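You operate a simulated robot arm through the tools that you are given. There is no shell and no other tool. Be economical: measure what you need, move in short steps, check, and stop when the job is done.

You run a simulated robot arm. Do the job below in one go: nothing can be reset, and whatever is moved stays where it is left.

TASK
Stack the paste tin marked "glaze" from the clear end of the wheel bench on top of the paste tin that says "finishing".

It is judged by the outcome, as a careful person would: the job done as asked, and still so three seconds after it is handed in. It fails if anything else is knocked over, pushed out of place, dropped, spilled or broken.

THE ROBOT
A 6-joint arm with a two-finger parallel gripper on a trunk, on a base that drives. Base frame: it is fixed to the floor where the robot stands at the start and does not move with it; the origin is under the middle of the robot, x ahead of it, y to its left, z up. Readings come in cm, rad, newtons and seconds.
With the tool pointing down near the work surface it reaches from about 32 to 70 cm from the robot's upright axis, wherever it stands. Its first joint turns from -2.897 to 2.897 rad. Payload 4.1 kg.
Tool frame: the origin (TCP) lies between the finger pads and is the grasp point; the fingertips stand 2.3 cm ahead of it; z points along the fingers, y is the line along which they close. The gripper opens to 9.4 cm. The fingers are 3.8 cm wide and 1 cm thick; the gripper's body (5.4 by 9.6 cm) begins 3.9 cm behind the TCP.
Orientation is told as [roll, pitch, yaw] about the base's x, y, z axes, in that order, counted from this pose: with the fingers straight down and closing along the base's y, the tool's x points along the base's -x, its y along +y and its z along -z.

THE INTERFACE
- The arm moves only by the tool nudge_tool. Its argument "motion" is a list of rows, each an object (a shift or turn left out is 0, a gripper value left out holds the last) with "xyz": the shift along the base's x, y, z in units of 100 mm (1.0 is 100 mm), a list of three; "angular": the turn, a rotation vector about the base's x, y, z in units of 60 degrees (1.0 is 60 degrees), a list of three; "grip": the closure in counts, from 0 (fully open) to 255 (shut). In form: [{"xyz": [tx, ty, tz], "angular": [rx, ry, rz], "grip": grip}, ...]. A call has 1 to 10 rows; each row is the pose to reach, as a shift and turn from the pose commanded when the call began. A call with a number of a shift or a turn outside -1 to 1 is refused whole. Rows are played at 5 a second. More than 5 cm and 0.15 rad between two rows, or a gripper value outside its range, and nothing of the call is played. A pose out of reach is approached as far as the arm can. The call stops where the force on the tool passes 40 N (or 10 N more than at its start, if that is more) or the arm is blocked; 0.2 s more then pass. Each finger travels about 4.5 cm/s and halts on what it meets, pressing with about 38 N; the grip force reading is that of the motor and also rises with nothing between the fingers. The clock runs only during rows and for 0.2 s after the last one: add rows that repeat a pose to give the fingers time. The reply holds the time, the measured pose of the TCP, the force on the tool along the base axes, the opening and the grip force, in the units named above and with some noise.
- Cameras (640 x 400 px; columns grow to the right, rows downward): "scene" is now at [1.98, 15.88, 155.98]; the picture's right is [-0.10, -0.99, 0.00], its down [-0.71, 0.07, -0.70] and it looks along [0.70, -0.07, -0.71] (base axes); focal length 290 px, centre (320, 200). "wrist" rides on the gripper at [8.6, 1.6, -7.4] in the tool frame; the picture's right is [-0.18, 0.98, 0.00], its down [-0.58, -0.11, -0.81] and it looks along [-0.79, -0.15, 0.59] (tool axes); focal length 243 px, centre (320, 200). There is no depth. A picture from a camera that has moved, and an enlarged one, comes with that camera's place and axes in the base frame and with its lens.
- capture(camera): a new picture of that camera. No time passes.
- move_column(by): slides the trunk up (or, below 0, down) by that many cm; the arm and the scene camera ride with it, the base frame stays. It gives what a move gives, with no picture.
- base_move(legs): drives the robot by 1 to 6 legs, each [ahead, turn to the left] in cm and rad, along the robot's own axes; the way and the turn of a leg run together, so that a leg with both is an arc; at most 150 cm and 3.142 rad a leg. The arm and the cameras ride along, it lands a little off, and it stops where it bumps. It gives what a move gives.
- head_to(pan, tilt): turns the head with the scene camera to pan (to the left, within 2.705 rad either way) and tilt (down, from -0.506 to 1.204), counted from straight ahead of the robot. It gives what a move gives.
- enlarge(camera, box): a new picture of the part [left, top, right, bottom] of that camera's present view, enlarged. No time passes.
- job_done(): hands the job in; it is judged then, once.

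Work in short steps. Places have to be worked out from the pictures, the camera data and where the tool is seen: move nearer, look again, correct. Check each grasp and each placing, and mend what went wrong. You have 120 turns and 98 pictures in all, those below and enlarged ones among them. Open the gripper and draw the arm clear of the work before you hand the job in, unless the task says otherwise; then end with one line.

The tools are called after "Emit:" by a JSON object that holds its "fn" and its "kwargs". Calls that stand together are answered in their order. nudge_tool: Moves the arm, as the interface text tells. Its arguments: {"type":"object","properties":{"motion":{"type":"array","items":{"type":"object","properties":{"xyz":{"type":"array","items":{"type":"number"}},"angular":{"type":"array","items":{"type":"number"}},"grip":{"type":"number"}}}}},"required":["motion"]} The other tools are called the same way: move_column (by) slides the trunk up or down; base_move (legs) drives the base; head_to (pan, tilt) turns the head that bears the scene camera; capture (camera) takes a picture; enlarge (camera, box) takes an enlarged picture of a part of a camera's view; job_done () hands the job in.

At the start:

```text
clock: 0.0
eef_pos: [34.8, 25.3, 116.08]
tcp_rot: [0.0, 0.001, 0.001]
force: [-0.6, -0.1, -0.8]
gripper_width: 9.41
grasp_force: 0.1
trunk travel left (down, up): [-52.5, 6.5]
robot x, y, heading: [-0.45, 0.14, -0.005]
head pan, tilt: [-0.099, 0.789]
```

scene: 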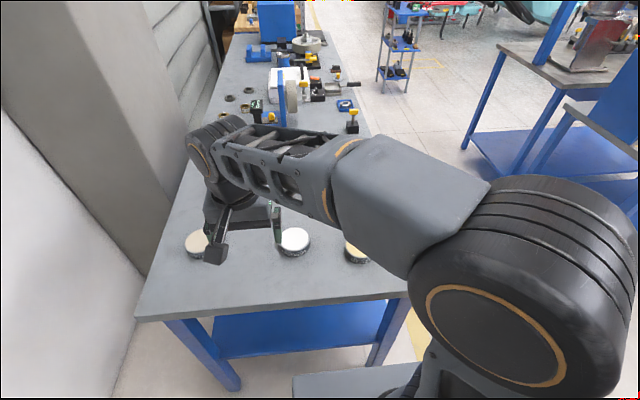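
wrist: 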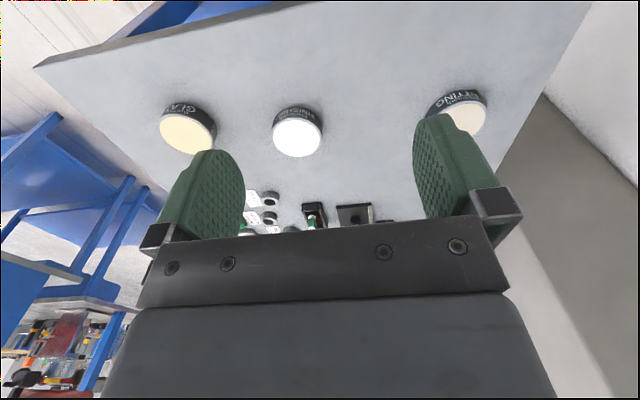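

The wrist view shows three tins on the near end of the bench; I enlarge it to read the labels.

Emit:
{"fn": "enlarge", "kwargs": {"camera": "wrist", "box": [140, 80, 340, 205]}}

Emit:
{"fn": "enlarge", "kwargs": {"camera": "wrist", "box": [400, 70, 520, 145]}}

Emit:
{"fn": "enlarge", "kwargs": {"camera": "scene", "box": [160, 60, 400, 280]}}

```text
3.20 times, centred on (240, 142) of wrist
camera zoom: at [26.09, 26.95, 123.56], right [0.18, 0.98, 0.0], down [0.58, -0.11, 0.81], along [0.79, -0.15, -0.59], focal length 776 px, centre (576, 384)
```

zoom: 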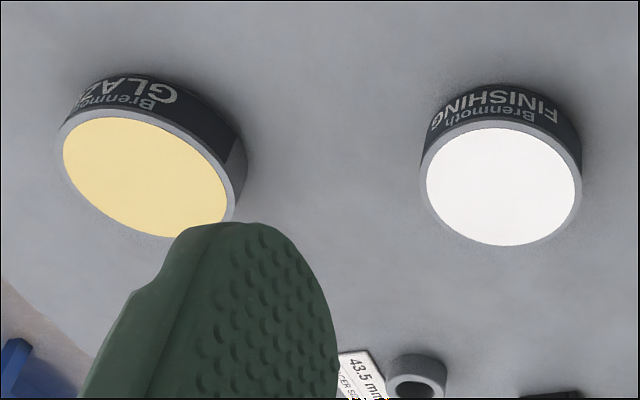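

```text
5.33 times, centred on (460, 108) of wrist
camera zoom: at [26.09, 26.95, 123.56], right [0.18, 0.98, 0.0], down [0.58, -0.11, 0.81], along [0.79, -0.15, -0.59], focal length 1294 px, centre (-427, 693)
```

zoom: 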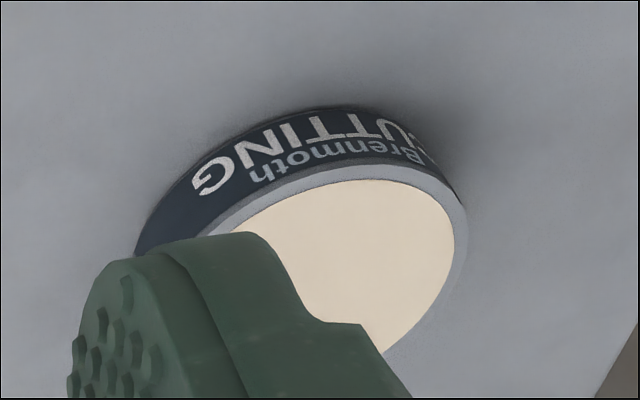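

```text
1.82 times, centred on (280, 170) of scene
camera zoom: at [1.98, 15.88, 155.98], right [-0.1, -0.99, 0.0], down [-0.71, 0.07, -0.7], along [0.7, -0.07, -0.71], focal length 527 px, centre (393, 254)
```

zoom: 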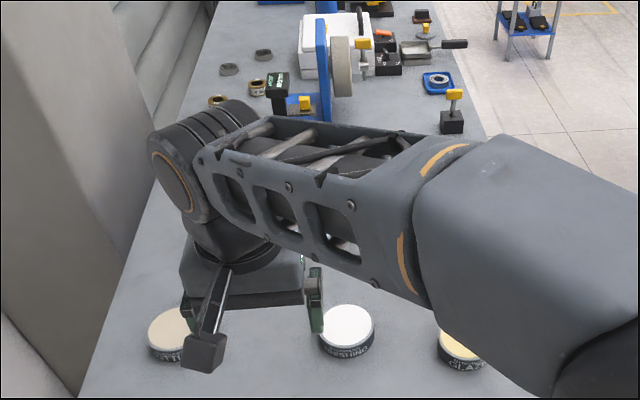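

Tins from right to left are GLAZE (about x 47.7, y 0.1), FINISHING (about 51.4, 18.2) and CUTTING (about 54, 45), each roughly 8.5 cm across. I move at height toward the glaze tin.

Emit:
{"fn": "nudge_tool", "kwargs": {"motion": [{"xyz": [0.2, -0.33, 0]}, {"xyz": [0.4, -0.66, 0]}, {"xyz": [0.5, -1, 0]}]}}

Emit:
{"fn": "nudge_tool", "kwargs": {"motion": [{"xyz": [0.2, -0.33, 0]}, {"xyz": [0.4, -0.66, 0]}, {"xyz": [0.5, -1, 0]}]}}

Emit:
{"fn": "nudge_tool", "kwargs": {"motion": [{"xyz": [0.1, -0.3, -0.2]}, {"xyz": [0.29, -0.52, -0.5]}, {"xyz": [0.29, -0.52, -0.7]}, {"xyz": [0.29, -0.52, -0.7]}]}}

Emit:
{"fn": "capture", "kwargs": {"camera": "wrist"}}

Emit:
{"fn": "capture", "kwargs": {"camera": "scene"}}

```text
clock: 0.8
eef_pos: [39.89, 15.38, 116.16]
tcp_rot: [0.002, 0.0, 0.001]
force: [0.0, -0.1, 0.0]
gripper_width: 9.4
grasp_force: 0.1
trunk travel left (down, up): [-52.5, 6.5]
robot x, y, heading: [0.14, 0.24, -0.004]
head pan, tilt: [-0.099, 0.789]
```

```text
clock: 1.6
eef_pos: [44.39, 5.39, 116.11]
tcp_rot: [0.001, 0.0, -0.001]
force: [-0.3, -0.1, -0.3]
gripper_width: 9.39
grasp_force: 0.0
trunk travel left (down, up): [-52.5, 6.5]
robot x, y, heading: [-0.18, 0.04, 0.001]
head pan, tilt: [-0.099, 0.789]
```

```text
clock: 2.6
eef_pos: [47.54, 0.12, 108.99]
tcp_rot: [0.0, 0.001, -0.001]
force: [-0.5, 0.3, -0.6]
gripper_width: 9.38
grasp_force: 0.1
trunk travel left (down, up): [-52.5, 6.5]
robot x, y, heading: [0.32, 0.12, 0.004]
head pan, tilt: [-0.099, 0.789]
```

```text
92 pictures are left
camera wrist: at [38.78, 1.69, 116.53], right [0.18, 0.98, 0.0], down [0.58, -0.11, 0.81], along [0.79, -0.15, -0.59], focal length 243 px, centre (320, 200)
```

wrist: 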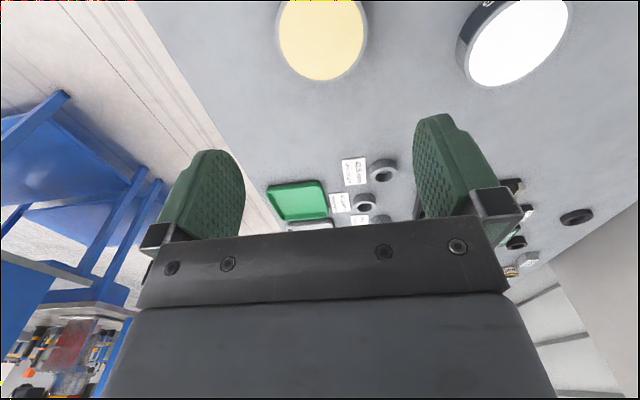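

```text
91 pictures are left
camera scene: at [1.97, 15.87, 155.98], right [-0.1, -0.99, 0.0], down [-0.71, 0.07, -0.7], along [0.7, -0.07, -0.71], focal length 290 px, centre (320, 200)
```

scene: 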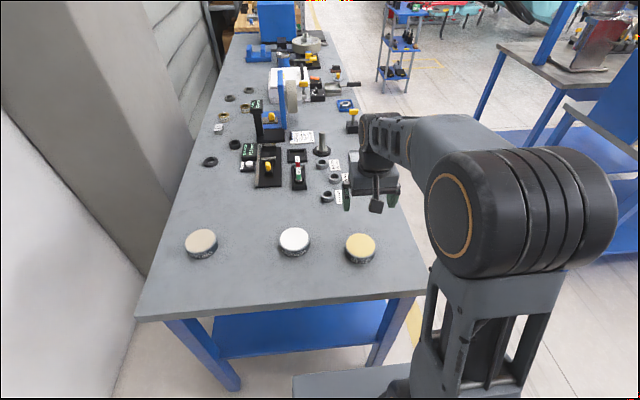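

The glaze tin now shows clear in the scene view; I enlarge it for diameter, height and exact place.

Emit:
{"fn": "enlarge", "kwargs": {"camera": "scene", "box": [270, 210, 398, 290]}}

Emit:
{"fn": "nudge_tool", "kwargs": {"motion": [{"xyz": [-0.4, 0, 0]}, {"xyz": [-0.7, 0, 0]}, {"xyz": [-0.7, 0, 0]}]}}

Emit:
{"fn": "enlarge", "kwargs": {"camera": "wrist", "box": [220, 20, 540, 220]}}

```text
5.00 times, centred on (334, 250) of scene
camera zoom: at [1.97, 15.87, 155.98], right [-0.1, -0.99, 0.0], down [-0.71, 0.07, -0.7], along [0.7, -0.07, -0.71], focal length 1450 px, centre (250, -50)
```

zoom: 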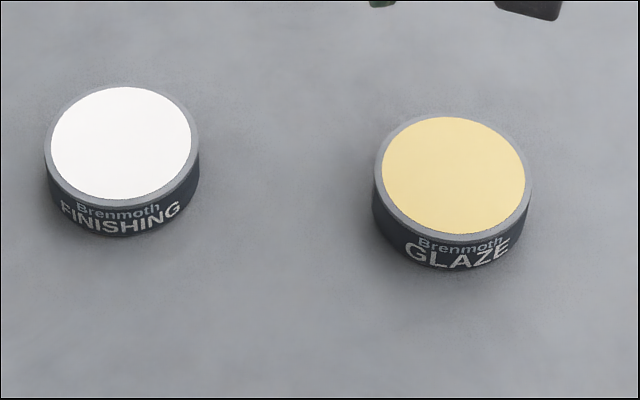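

```text
clock: 3.4
eef_pos: [40.39, 0.2, 108.97]
tcp_rot: [-0.001, 0.0, -0.001]
force: [0.3, -0.3, 0.0]
gripper_width: 9.4
grasp_force: 0.1
trunk travel left (down, up): [-52.5, 6.5]
robot x, y, heading: [0.05, 0.0, 0.003]
head pan, tilt: [-0.099, 0.789]
```

```text
2.00 times, centred on (380, 120) of wrist
camera zoom: at [31.82, 1.84, 116.48], right [0.18, 0.98, 0.0], down [0.58, -0.11, 0.81], along [0.79, -0.15, -0.59], focal length 485 px, centre (200, 360)
```

zoom: 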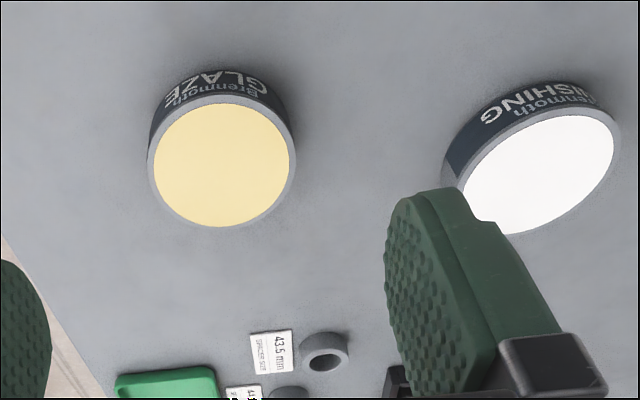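

Diameter is about 8.55 cm, height about 3 cm (top near z 91), and the centre is near (47.4, 0.1). I go above it and descend partway, then check alignment.

Emit:
{"fn": "nudge_tool", "kwargs": {"motion": [{"xyz": [0.35, 0, 0]}, {"xyz": [0.68, 0, 0]}, {"xyz": [0.68, 0, -0.4]}, {"xyz": [0.68, 0, -0.8]}, {"xyz": [0.68, 0, -1.0]}, {"xyz": [0.68, 0, -1.0]}]}}

Emit:
{"fn": "nudge_tool", "kwargs": {"motion": [{"xyz": [0, 0, -0.2]}, {"xyz": [0, 0, -0.4]}, {"xyz": [0, 0, -0.4]}]}}

Emit:
{"fn": "capture", "kwargs": {"camera": "wrist"}}

Emit:
{"fn": "enlarge", "kwargs": {"camera": "scene", "box": [270, 190, 430, 290]}}

```text
clock: 4.8
eef_pos: [47.6, 0.05, 99.17]
tcp_rot: [0.0, 0.001, -0.001]
force: [0.0, 0.0, -0.9]
gripper_width: 9.4
grasp_force: 0.1
trunk travel left (down, up): [-52.5, 6.5]
robot x, y, heading: [0.01, -0.4, 0.001]
head pan, tilt: [-0.099, 0.789]
```

```text
clock: 5.6
eef_pos: [47.55, 0.12, 95.22]
tcp_rot: [-0.001, -0.001, -0.001]
force: [0.6, 0.0, -0.7]
gripper_width: 9.4
grasp_force: 0.0
trunk travel left (down, up): [-52.5, 6.5]
robot x, y, heading: [0.16, 0.06, -0.001]
head pan, tilt: [-0.099, 0.789]
```

```text
88 pictures are left
camera wrist: at [38.87, 1.75, 102.65], right [0.18, 0.98, 0.0], down [0.58, -0.11, 0.81], along [0.79, -0.15, -0.59], focal length 243 px, centre (320, 200)
```

wrist: 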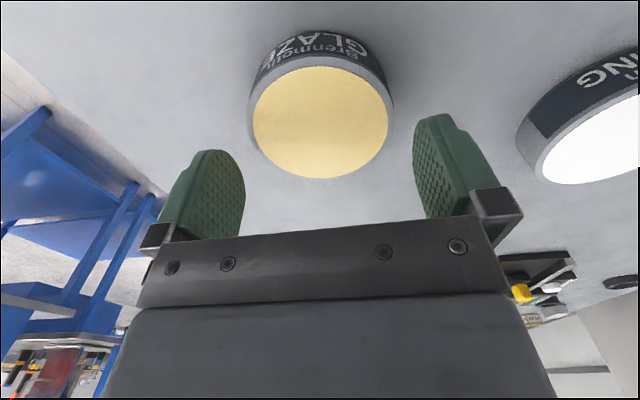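

```text
4.00 times, centred on (350, 240) of scene
camera zoom: at [1.99, 15.87, 155.98], right [-0.1, -0.99, 0.0], down [-0.71, 0.07, -0.7], along [0.7, -0.07, -0.71], focal length 1160 px, centre (200, 40)
```

zoom: 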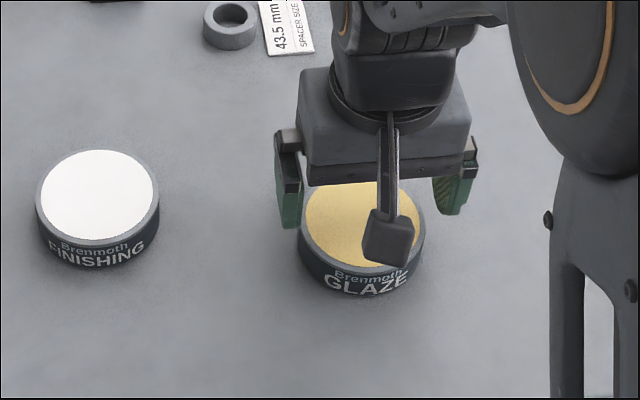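

Laterally the tin sits between the fingers; I enlarge to refine its fore-aft position and the finger gaps.

Emit:
{"fn": "enlarge", "kwargs": {"camera": "wrist", "box": [160, 20, 480, 220]}}

```text
2.00 times, centred on (320, 120) of wrist
camera zoom: at [38.87, 1.75, 102.65], right [0.18, 0.98, 0.0], down [0.58, -0.11, 0.81], along [0.79, -0.15, -0.59], focal length 485 px, centre (320, 360)
```

zoom: 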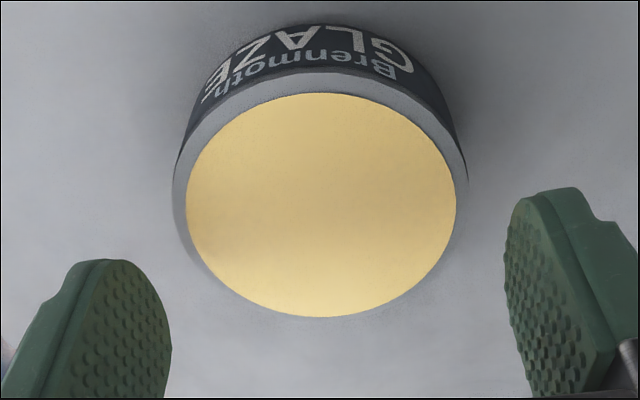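

The tin's centre is about 0.6 cm ahead and 0.05–0.1 cm to the right of the tool. I correct that and descend gently to just past the rim.

Emit:
{"fn": "nudge_tool", "kwargs": {"motion": [{"xyz": [0.06, -0.007, 0]}, {"xyz": [0.06, -0.007, 0]}, {"xyz": [0.06, -0.007, -0.1]}, {"xyz": [0.06, -0.007, -0.18]}, {"xyz": [0.06, -0.007, -0.22]}, {"xyz": [0.06, -0.007, -0.22]}]}}

Emit:
{"fn": "enlarge", "kwargs": {"camera": "wrist", "box": [160, 20, 480, 220]}}

Emit:
{"fn": "enlarge", "kwargs": {"camera": "scene", "box": [310, 215, 406, 275]}}

```text
clock: 7.0
eef_pos: [47.98, 0.05, 92.79]
tcp_rot: [0.002, 0.0, 0.0]
force: [0.1, 0.3, -0.4]
gripper_width: 9.39
grasp_force: 0.1
trunk travel left (down, up): [-52.5, 6.5]
robot x, y, heading: [-0.09, 0.41, 0.002]
head pan, tilt: [-0.099, 0.789]
```

```text
2.00 times, centred on (320, 120) of wrist
camera zoom: at [39.35, 1.61, 100.22], right [0.18, 0.98, 0.0], down [0.58, -0.11, 0.81], along [0.79, -0.15, -0.59], focal length 485 px, centre (320, 360)
```

zoom: 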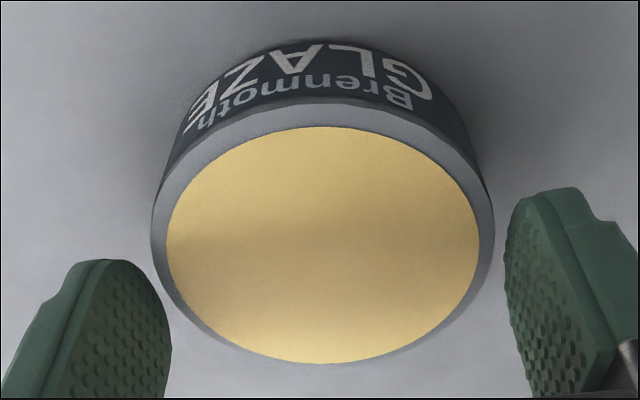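

```text
6.67 times, centred on (358, 245) of scene
camera zoom: at [1.99, 15.87, 155.98], right [-0.1, -0.99, 0.0], down [-0.71, 0.07, -0.7], along [0.7, -0.07, -0.71], focal length 1933 px, centre (67, -100)
```

zoom: 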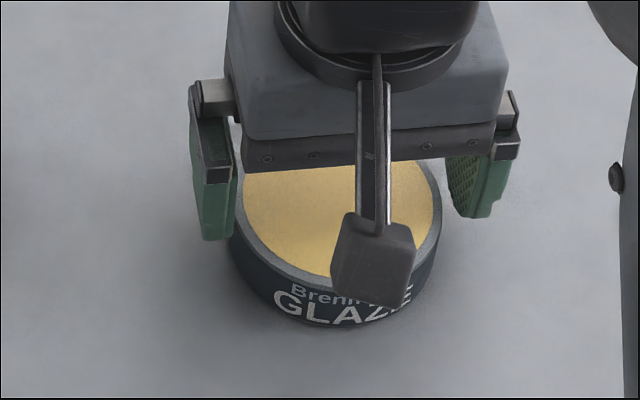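

The recomputation puts the tin centre within 0.2 cm of the tool axis and centred in y, and the force is nil. I descend 1.3 cm more and close.

Emit:
{"fn": "nudge_tool", "kwargs": {"motion": [{"xyz": [0.017, 0.003, -0.06]}, {"xyz": [0.017, 0.003, -0.13]}, {"xyz": [0.017, 0.003, -0.13]}]}}

Emit:
{"fn": "nudge_tool", "kwargs": {"motion": [{"grip": 30}, {"grip": 60}, {"grip": 90}, {"grip": 120}, {"grip": 120}]}}

Emit:
{"fn": "capture", "kwargs": {"camera": "wrist"}}

```text
clock: 7.8
eef_pos: [48.23, 0.06, 91.58]
tcp_rot: [0.0, 0.0, -0.001]
force: [-0.1, 0.4, 0.3]
gripper_width: 9.38
grasp_force: 0.0
trunk travel left (down, up): [-52.5, 6.5]
robot x, y, heading: [-0.13, 0.44, 0.002]
head pan, tilt: [-0.099, 0.789]
```

```text
clock: 9.0
eef_pos: [48.28, 0.09, 91.38]
tcp_rot: [0.0, 0.002, 0.0]
force: [1.7, 0.5, 0.3]
gripper_width: 8.55
grasp_force: 37.6
trunk travel left (down, up): [-52.5, 6.5]
robot x, y, heading: [-0.39, 0.19, -0.003]
head pan, tilt: [-0.099, 0.789]
```

```text
83 pictures are left
camera wrist: at [39.6, 1.71, 98.97], right [0.18, 0.98, 0.0], down [0.58, -0.11, 0.81], along [0.79, -0.15, -0.59], focal length 243 px, centre (320, 200)
```

wrist: 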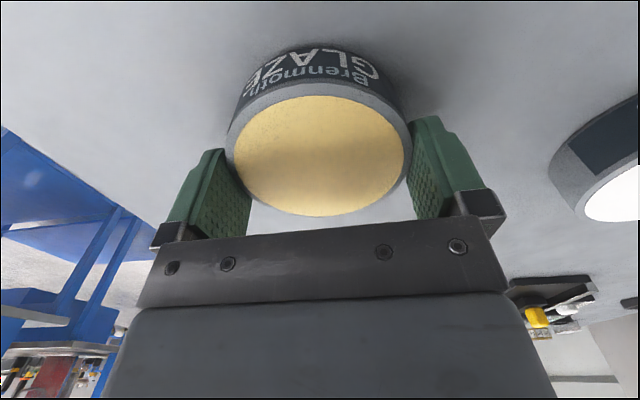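

The tin is gripped (8.55 cm opening, 37.6 N). I lift it straight up and check.

Emit:
{"fn": "nudge_tool", "kwargs": {"motion": [{"xyz": [0, 0, 0.1]}, {"xyz": [0, 0, 0.4]}, {"xyz": [0, 0, 0.8]}, {"xyz": [0, 0, 1.0]}, {"xyz": [0, 0, 1.0]}]}}

Emit:
{"fn": "capture", "kwargs": {"camera": "wrist"}}

Emit:
{"fn": "enlarge", "kwargs": {"camera": "scene", "box": [260, 180, 420, 280]}}

```text
clock: 10.2
eef_pos: [47.81, -0.06, 101.74]
tcp_rot: [0.002, -0.002, -0.001]
force: [0.0, 0.4, -5.2]
gripper_width: 8.54
grasp_force: 37.6
trunk travel left (down, up): [-52.5, 6.5]
robot x, y, heading: [-0.24, 0.16, -0.005]
head pan, tilt: [-0.099, 0.789]
```

```text
82 pictures are left
camera wrist: at [39.25, 1.54, 109.03], right [0.18, 0.98, 0.0], down [0.58, -0.11, 0.81], along [0.79, -0.15, -0.59], focal length 243 px, centre (320, 200)
```

wrist: 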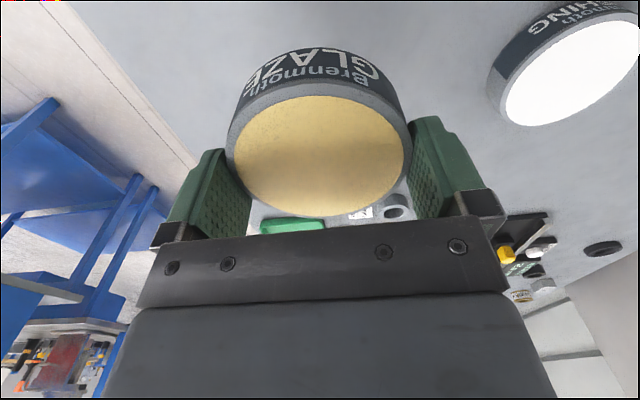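

```text
4.00 times, centred on (340, 230) of scene
camera zoom: at [2.04, 15.87, 155.98], right [-0.1, -0.99, 0.0], down [-0.71, 0.07, -0.7], along [0.7, -0.07, -0.71], focal length 1160 px, centre (240, 80)
```

zoom: 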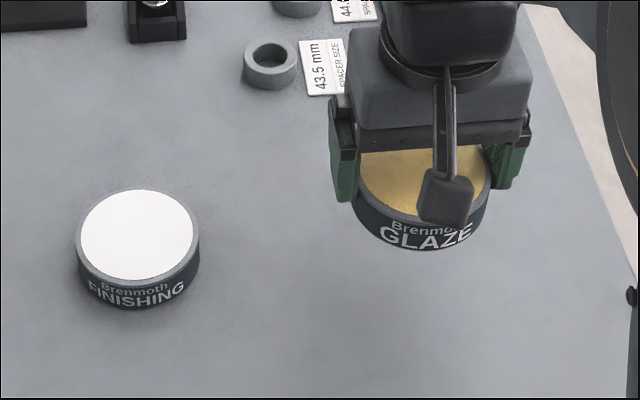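

Lift is clean, tin level. By relative triangulation FINISHING is about (+4.1, +18.0) from GLAZE's original spot; I move most of the way at height and measure again.

Emit:
{"fn": "nudge_tool", "kwargs": {"motion": [{"xyz": [0, 0.2, 0.1]}, {"xyz": [0, 0.5, 0.2]}, {"xyz": [0, 0.8, 0.2]}, {"xyz": [0, 0.9, 0.2]}, {"xyz": [0, 0.9, 0.2]}]}}

Emit:
{"fn": "capture", "kwargs": {"camera": "wrist"}}

```text
clock: 11.4
eef_pos: [48.2, 9.14, 103.46]
tcp_rot: [0.001, -0.001, -0.002]
force: [-0.9, -0.3, -6.0]
gripper_width: 8.54
grasp_force: 37.9
trunk travel left (down, up): [-52.5, 6.5]
robot x, y, heading: [0.08, 0.08, -0.0]
head pan, tilt: [-0.099, 0.789]
```

```text
80 pictures are left
camera wrist: at [39.59, 10.77, 111.02], right [0.18, 0.98, 0.0], down [0.58, -0.11, 0.81], along [0.79, -0.15, -0.59], focal length 243 px, centre (320, 200)
```

wrist: 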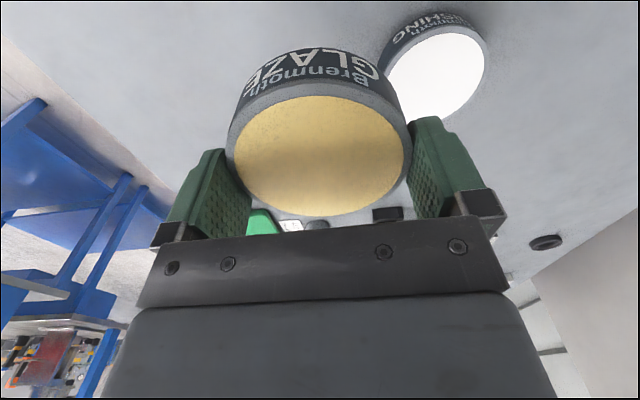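

FINISHING is mostly visible beside the held tin; I enlarge to measure it.

Emit:
{"fn": "enlarge", "kwargs": {"camera": "wrist", "box": [360, 0, 520, 130]}}

```text
3.08 times, centred on (440, 65) of wrist
camera zoom: at [39.59, 10.77, 111.02], right [0.18, 0.98, 0.0], down [0.58, -0.11, 0.81], along [0.79, -0.15, -0.59], focal length 746 px, centre (-49, 615)
```

zoom: 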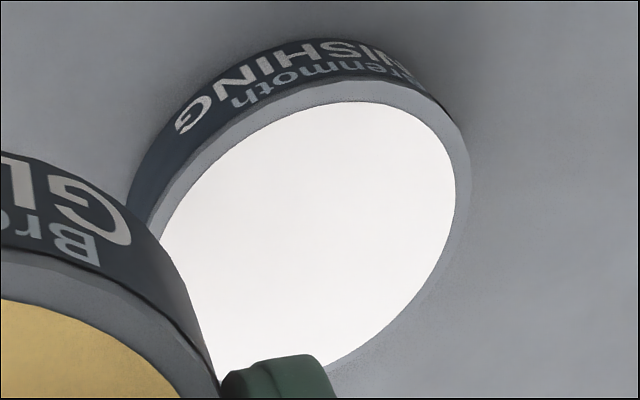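

Both measures agree: FINISHING's centre is near (52.2, 18.0). I move by (+4.0, +9.0) at height, then look before lowering.

Emit:
{"fn": "nudge_tool", "kwargs": {"motion": [{"xyz": [0.15, 0.3, 0]}, {"xyz": [0.3, 0.65, 0]}, {"xyz": [0.4, 0.9, 0]}, {"xyz": [0.4, 0.9, -0.3]}, {"xyz": [0.4, 0.9, -0.6]}, {"xyz": [0.4, 0.9, -0.6]}]}}

Emit:
{"fn": "capture", "kwargs": {"camera": "wrist"}}

Emit:
{"fn": "enlarge", "kwargs": {"camera": "scene", "box": [230, 190, 358, 270]}}

```text
clock: 12.8
eef_pos: [52.14, 18.07, 97.66]
tcp_rot: [0.002, 0.0, 0.0]
force: [0.4, -0.1, -5.8]
gripper_width: 8.55
grasp_force: 38.1
trunk travel left (down, up): [-52.5, 6.5]
robot x, y, heading: [-0.0, 0.13, -0.001]
head pan, tilt: [-0.099, 0.789]
```

```text
78 pictures are left
camera wrist: at [43.49, 19.68, 105.14], right [0.18, 0.98, 0.0], down [0.58, -0.11, 0.81], along [0.79, -0.15, -0.59], focal length 243 px, centre (320, 200)
```

wrist: 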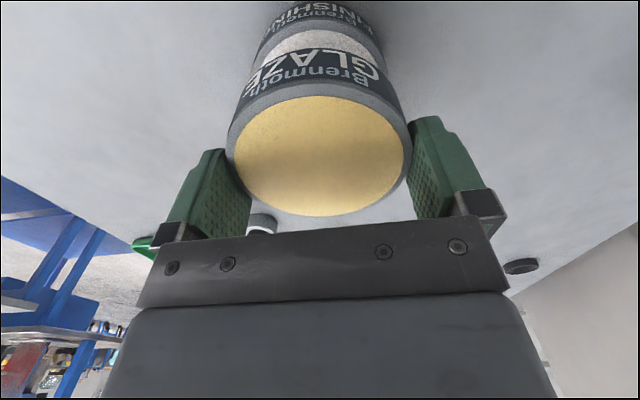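

```text
5.00 times, centred on (294, 230) of scene
camera zoom: at [2.04, 15.9, 155.98], right [-0.1, -0.99, 0.0], down [-0.71, 0.07, -0.7], along [0.7, -0.07, -0.71], focal length 1450 px, centre (450, 50)
```

zoom: 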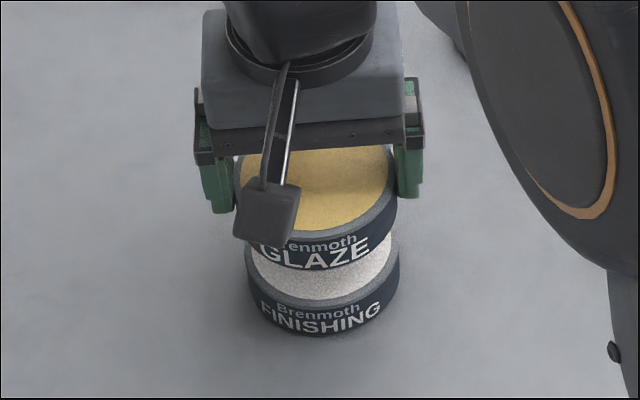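

The tins look well aligned. I lower to leave a small gap, then look from both cameras.

Emit:
{"fn": "nudge_tool", "kwargs": {"motion": [{"xyz": [0, 0, -0.1]}, {"xyz": [0, 0, -0.2]}, {"xyz": [0, 0, -0.2]}]}}

Emit:
{"fn": "enlarge", "kwargs": {"camera": "wrist", "box": [200, 0, 440, 150]}}

Emit:
{"fn": "enlarge", "kwargs": {"camera": "scene", "box": [246, 210, 342, 270]}}

```text
clock: 13.6
eef_pos: [52.09, 18.07, 95.68]
tcp_rot: [0.001, 0.0, 0.0]
force: [-0.1, -0.2, -6.3]
gripper_width: 8.55
grasp_force: 38.3
trunk travel left (down, up): [-52.5, 6.5]
robot x, y, heading: [-0.36, 0.62, -0.001]
head pan, tilt: [-0.099, 0.789]
```

```text
2.67 times, centred on (320, 75) of wrist
camera zoom: at [43.47, 19.73, 103.07], right [0.18, 0.98, 0.0], down [0.58, -0.11, 0.81], along [0.79, -0.15, -0.59], focal length 647 px, centre (320, 533)
```

zoom: 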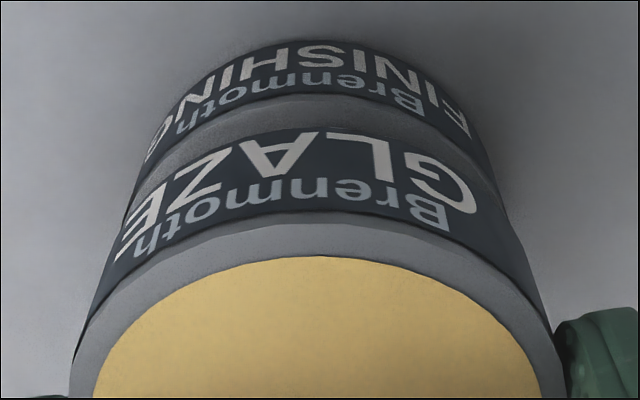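

```text
6.67 times, centred on (294, 240) of scene
camera zoom: at [2.04, 15.89, 155.98], right [-0.1, -0.99, 0.0], down [-0.71, 0.07, -0.7], along [0.7, -0.07, -0.71], focal length 1933 px, centre (493, -67)
```

zoom: 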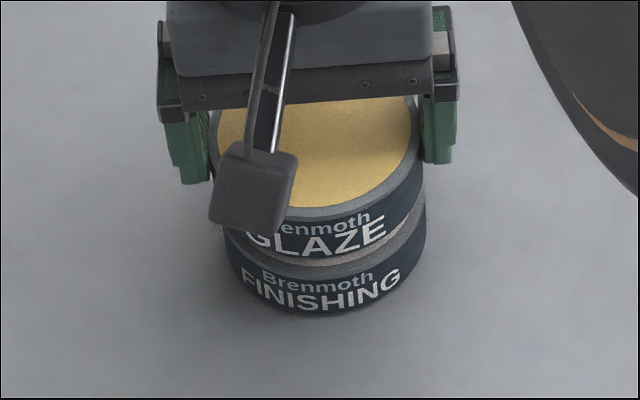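

Alignment is good with about 0.8 cm gap left. I lower in small steps, watching the force.

Emit:
{"fn": "nudge_tool", "kwargs": {"motion": [{"xyz": [0, 0, -0.03]}, {"xyz": [0, 0, -0.06]}, {"xyz": [0, 0, -0.06]}]}}

Emit:
{"fn": "nudge_tool", "kwargs": {"motion": [{"xyz": [0, 0, -0.01]}, {"xyz": [0, 0, -0.02]}, {"xyz": [0, 0, -0.02]}]}}

Emit:
{"fn": "enlarge", "kwargs": {"camera": "wrist", "box": [200, 0, 440, 150]}}

```text
clock: 14.4
eef_pos: [52.32, 18.01, 94.94]
tcp_rot: [0.0, 0.0, -0.001]
force: [0.2, 0.5, -6.1]
gripper_width: 8.57
grasp_force: 38.5
trunk travel left (down, up): [-52.5, 6.5]
robot x, y, heading: [-0.22, -0.05, 0.003]
head pan, tilt: [-0.099, 0.789]
```

```text
clock: 15.2
eef_pos: [52.22, 18.09, 94.94]
tcp_rot: [-0.001, 0.0, 0.0]
force: [0.2, -0.5, -5.6]
gripper_width: 8.56
grasp_force: 37.5
trunk travel left (down, up): [-52.5, 6.5]
robot x, y, heading: [0.09, 0.13, -0.003]
head pan, tilt: [-0.099, 0.789]
```

```text
2.67 times, centred on (320, 75) of wrist
camera zoom: at [43.54, 19.78, 102.31], right [0.18, 0.98, 0.0], down [0.58, -0.11, 0.81], along [0.79, -0.15, -0.59], focal length 647 px, centre (320, 533)
```

zoom: 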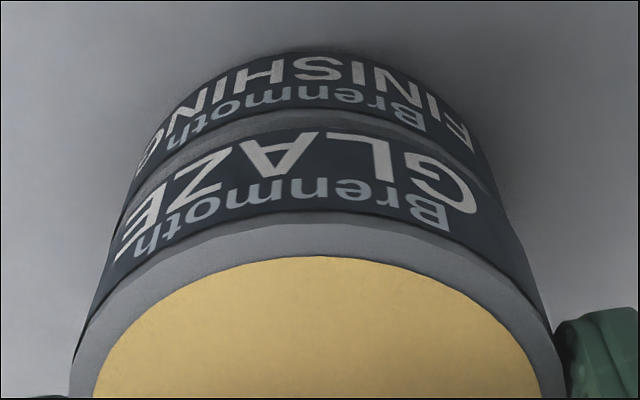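

No contact yet (still about -5.8 N of load). I keep lowering by 2 mm steps.

Emit:
{"fn": "nudge_tool", "kwargs": {"motion": [{"xyz": [0, 0, -0.01]}, {"xyz": [0, 0, -0.02]}, {"xyz": [0, 0, -0.02]}]}}

Emit:
{"fn": "enlarge", "kwargs": {"camera": "wrist", "box": [200, 0, 440, 150]}}

```text
clock: 16.0
eef_pos: [52.23, 18.14, 94.68]
tcp_rot: [0.0, -0.001, 0.0]
force: [-1.1, 0.4, -4.3]
gripper_width: 8.53
grasp_force: 37.9
trunk travel left (down, up): [-52.5, 6.5]
robot x, y, heading: [0.23, 0.22, -0.0]
head pan, tilt: [-0.099, 0.789]
```

```text
2.67 times, centred on (320, 75) of wrist
camera zoom: at [43.57, 19.71, 102.11], right [0.18, 0.98, 0.0], down [0.58, -0.11, 0.81], along [0.79, -0.15, -0.59], focal length 647 px, centre (320, 533)
```

zoom: 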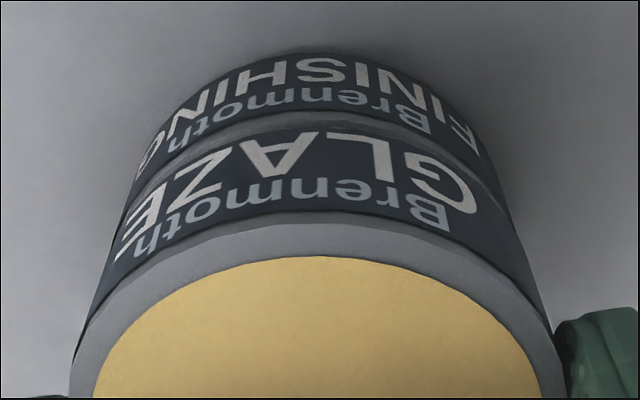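

Emit:
{"fn": "nudge_tool", "kwargs": {"motion": [{"xyz": [0, 0, -0.01]}, {"xyz": [0, 0, -0.01]}]}}

Emit:
{"fn": "nudge_tool", "kwargs": {"motion": [{"xyz": [0, 0, -0.01]}, {"xyz": [0, 0, -0.01]}]}}

```text
clock: 16.6
eef_pos: [52.23, 18.08, 94.59]
tcp_rot: [0.001, 0.001, 0.0]
force: [-1.1, -0.8, -2.5]
gripper_width: 8.53
grasp_force: 38.3
trunk travel left (down, up): [-52.5, 6.5]
robot x, y, heading: [0.24, 0.06, 0.001]
head pan, tilt: [-0.099, 0.789]
```

```text
clock: 17.2
eef_pos: [52.31, 18.06, 94.55]
tcp_rot: [0.0, 0.0, -0.001]
force: [1.3, -1.2, 10.3]
gripper_width: 8.56
grasp_force: 38.4
trunk travel left (down, up): [-52.5, 6.5]
robot x, y, heading: [-0.11, 0.05, -0.001]
head pan, tilt: [-0.099, 0.789]
```

The force has swung to +10 N, so the tin is resting on FINISHING. I ease off half a millimetre and open the fingers slowly.

Emit:
{"fn": "nudge_tool", "kwargs": {"motion": [{"xyz": [0, 0, 0.005]}, {"xyz": [0, 0, 0.005], "grip": 20}, {"xyz": [0, 0, 0.005], "grip": 10}, {"xyz": [0, 0, 0.005], "grip": 0}, {"xyz": [0, 0, 0.005], "grip": 0}, {"xyz": [0, 0, 0.005], "grip": 0}]}}

Emit:
{"fn": "capture", "kwargs": {"camera": "wrist"}}

```text
clock: 18.6
eef_pos: [52.25, 18.0, 94.54]
tcp_rot: [0.001, -0.001, 0.001]
force: [-0.2, -0.3, 0.7]
gripper_width: 9.39
grasp_force: 0.2
trunk travel left (down, up): [-52.5, 6.5]
robot x, y, heading: [0.07, -0.18, 0.003]
head pan, tilt: [-0.099, 0.789]
```

```text
72 pictures are left
camera wrist: at [43.56, 19.73, 101.91], right [0.18, 0.98, 0.0], down [0.58, -0.11, 0.81], along [0.79, -0.15, -0.59], focal length 243 px, centre (320, 200)
```

wrist: 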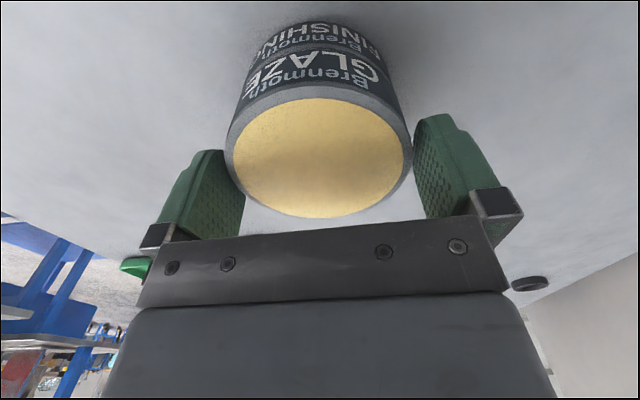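

Released and force is near zero. I rise straight up, then check the stack.

Emit:
{"fn": "nudge_tool", "kwargs": {"motion": [{"xyz": [0, 0, 0.1]}, {"xyz": [0, 0, 0.2]}, {"xyz": [0, 0, 0.4]}, {"xyz": [0, 0, 0.7]}, {"xyz": [0, 0, 1.0]}, {"xyz": [0, 0, 1.0]}]}}

Emit:
{"fn": "nudge_tool", "kwargs": {"motion": [{"xyz": [-0.3, 0, 0.2]}, {"xyz": [-0.6, 0, 0.4]}, {"xyz": [-1.0, 0, 0.5]}, {"xyz": [-1.0, 0, 0.5]}]}}

Emit:
{"fn": "capture", "kwargs": {"camera": "wrist"}}

Emit:
{"fn": "capture", "kwargs": {"camera": "scene"}}

```text
clock: 20.0
eef_pos: [52.23, 17.83, 104.17]
tcp_rot: [0.0, -0.001, 0.0]
force: [-0.5, 0.3, 0.0]
gripper_width: 9.42
grasp_force: 0.2
trunk travel left (down, up): [-52.5, 6.5]
robot x, y, heading: [0.09, -0.09, -0.0]
head pan, tilt: [-0.099, 0.789]
```

```text
clock: 21.0
eef_pos: [41.82, 18.0, 109.66]
tcp_rot: [0.0, 0.001, -0.001]
force: [0.2, -0.3, -0.1]
gripper_width: 9.43
grasp_force: 0.1
trunk travel left (down, up): [-52.5, 6.5]
robot x, y, heading: [-0.24, -0.04, 0.001]
head pan, tilt: [-0.099, 0.789]
```

```text
71 pictures are left
camera wrist: at [33.22, 19.57, 117.08], right [0.18, 0.98, 0.0], down [0.58, -0.11, 0.81], along [0.79, -0.15, -0.59], focal length 243 px, centre (320, 200)
```

wrist: 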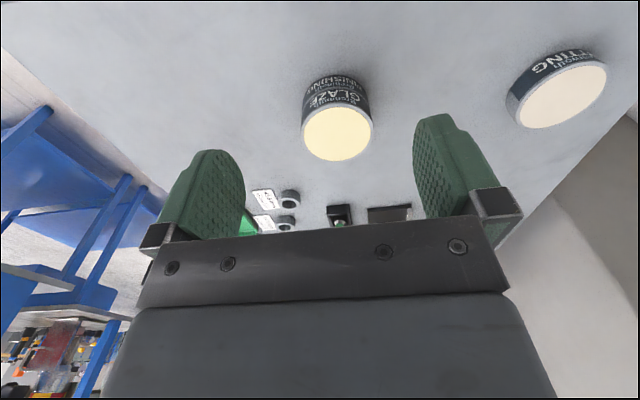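

```text
70 pictures are left
camera scene: at [1.96, 15.87, 155.98], right [-0.1, -0.99, 0.0], down [-0.71, 0.07, -0.71], along [0.7, -0.07, -0.71], focal length 290 px, centre (320, 200)
```

scene: 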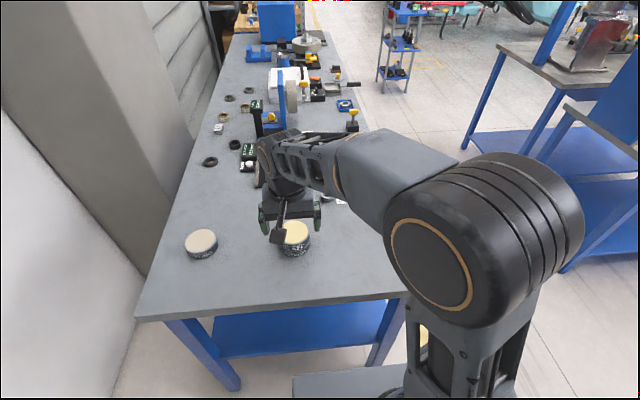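

The stack stands square and nothing else has moved; I take one close look before handing in.

Emit:
{"fn": "enlarge", "kwargs": {"camera": "wrist", "box": [270, 50, 430, 180]}}

```text
3.08 times, centred on (350, 115) of wrist
camera zoom: at [33.22, 19.57, 117.08], right [0.18, 0.98, 0.0], down [0.58, -0.11, 0.81], along [0.79, -0.15, -0.59], focal length 746 px, centre (228, 462)
```

zoom: 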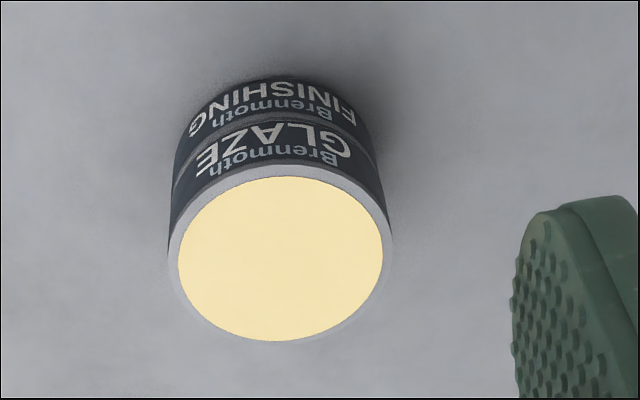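

The glaze tin sits flush and centred on the finishing tin, and the gripper is open and clear, so I hand the job in.

Emit:
{"fn": "job_done", "kwargs": {}}

```text
The job is handed in.
```

The "glaze" tin is stacked flush and centred on the "finishing" tin, nothing else was moved, and the job is handed in with the gripper open and the arm clear.
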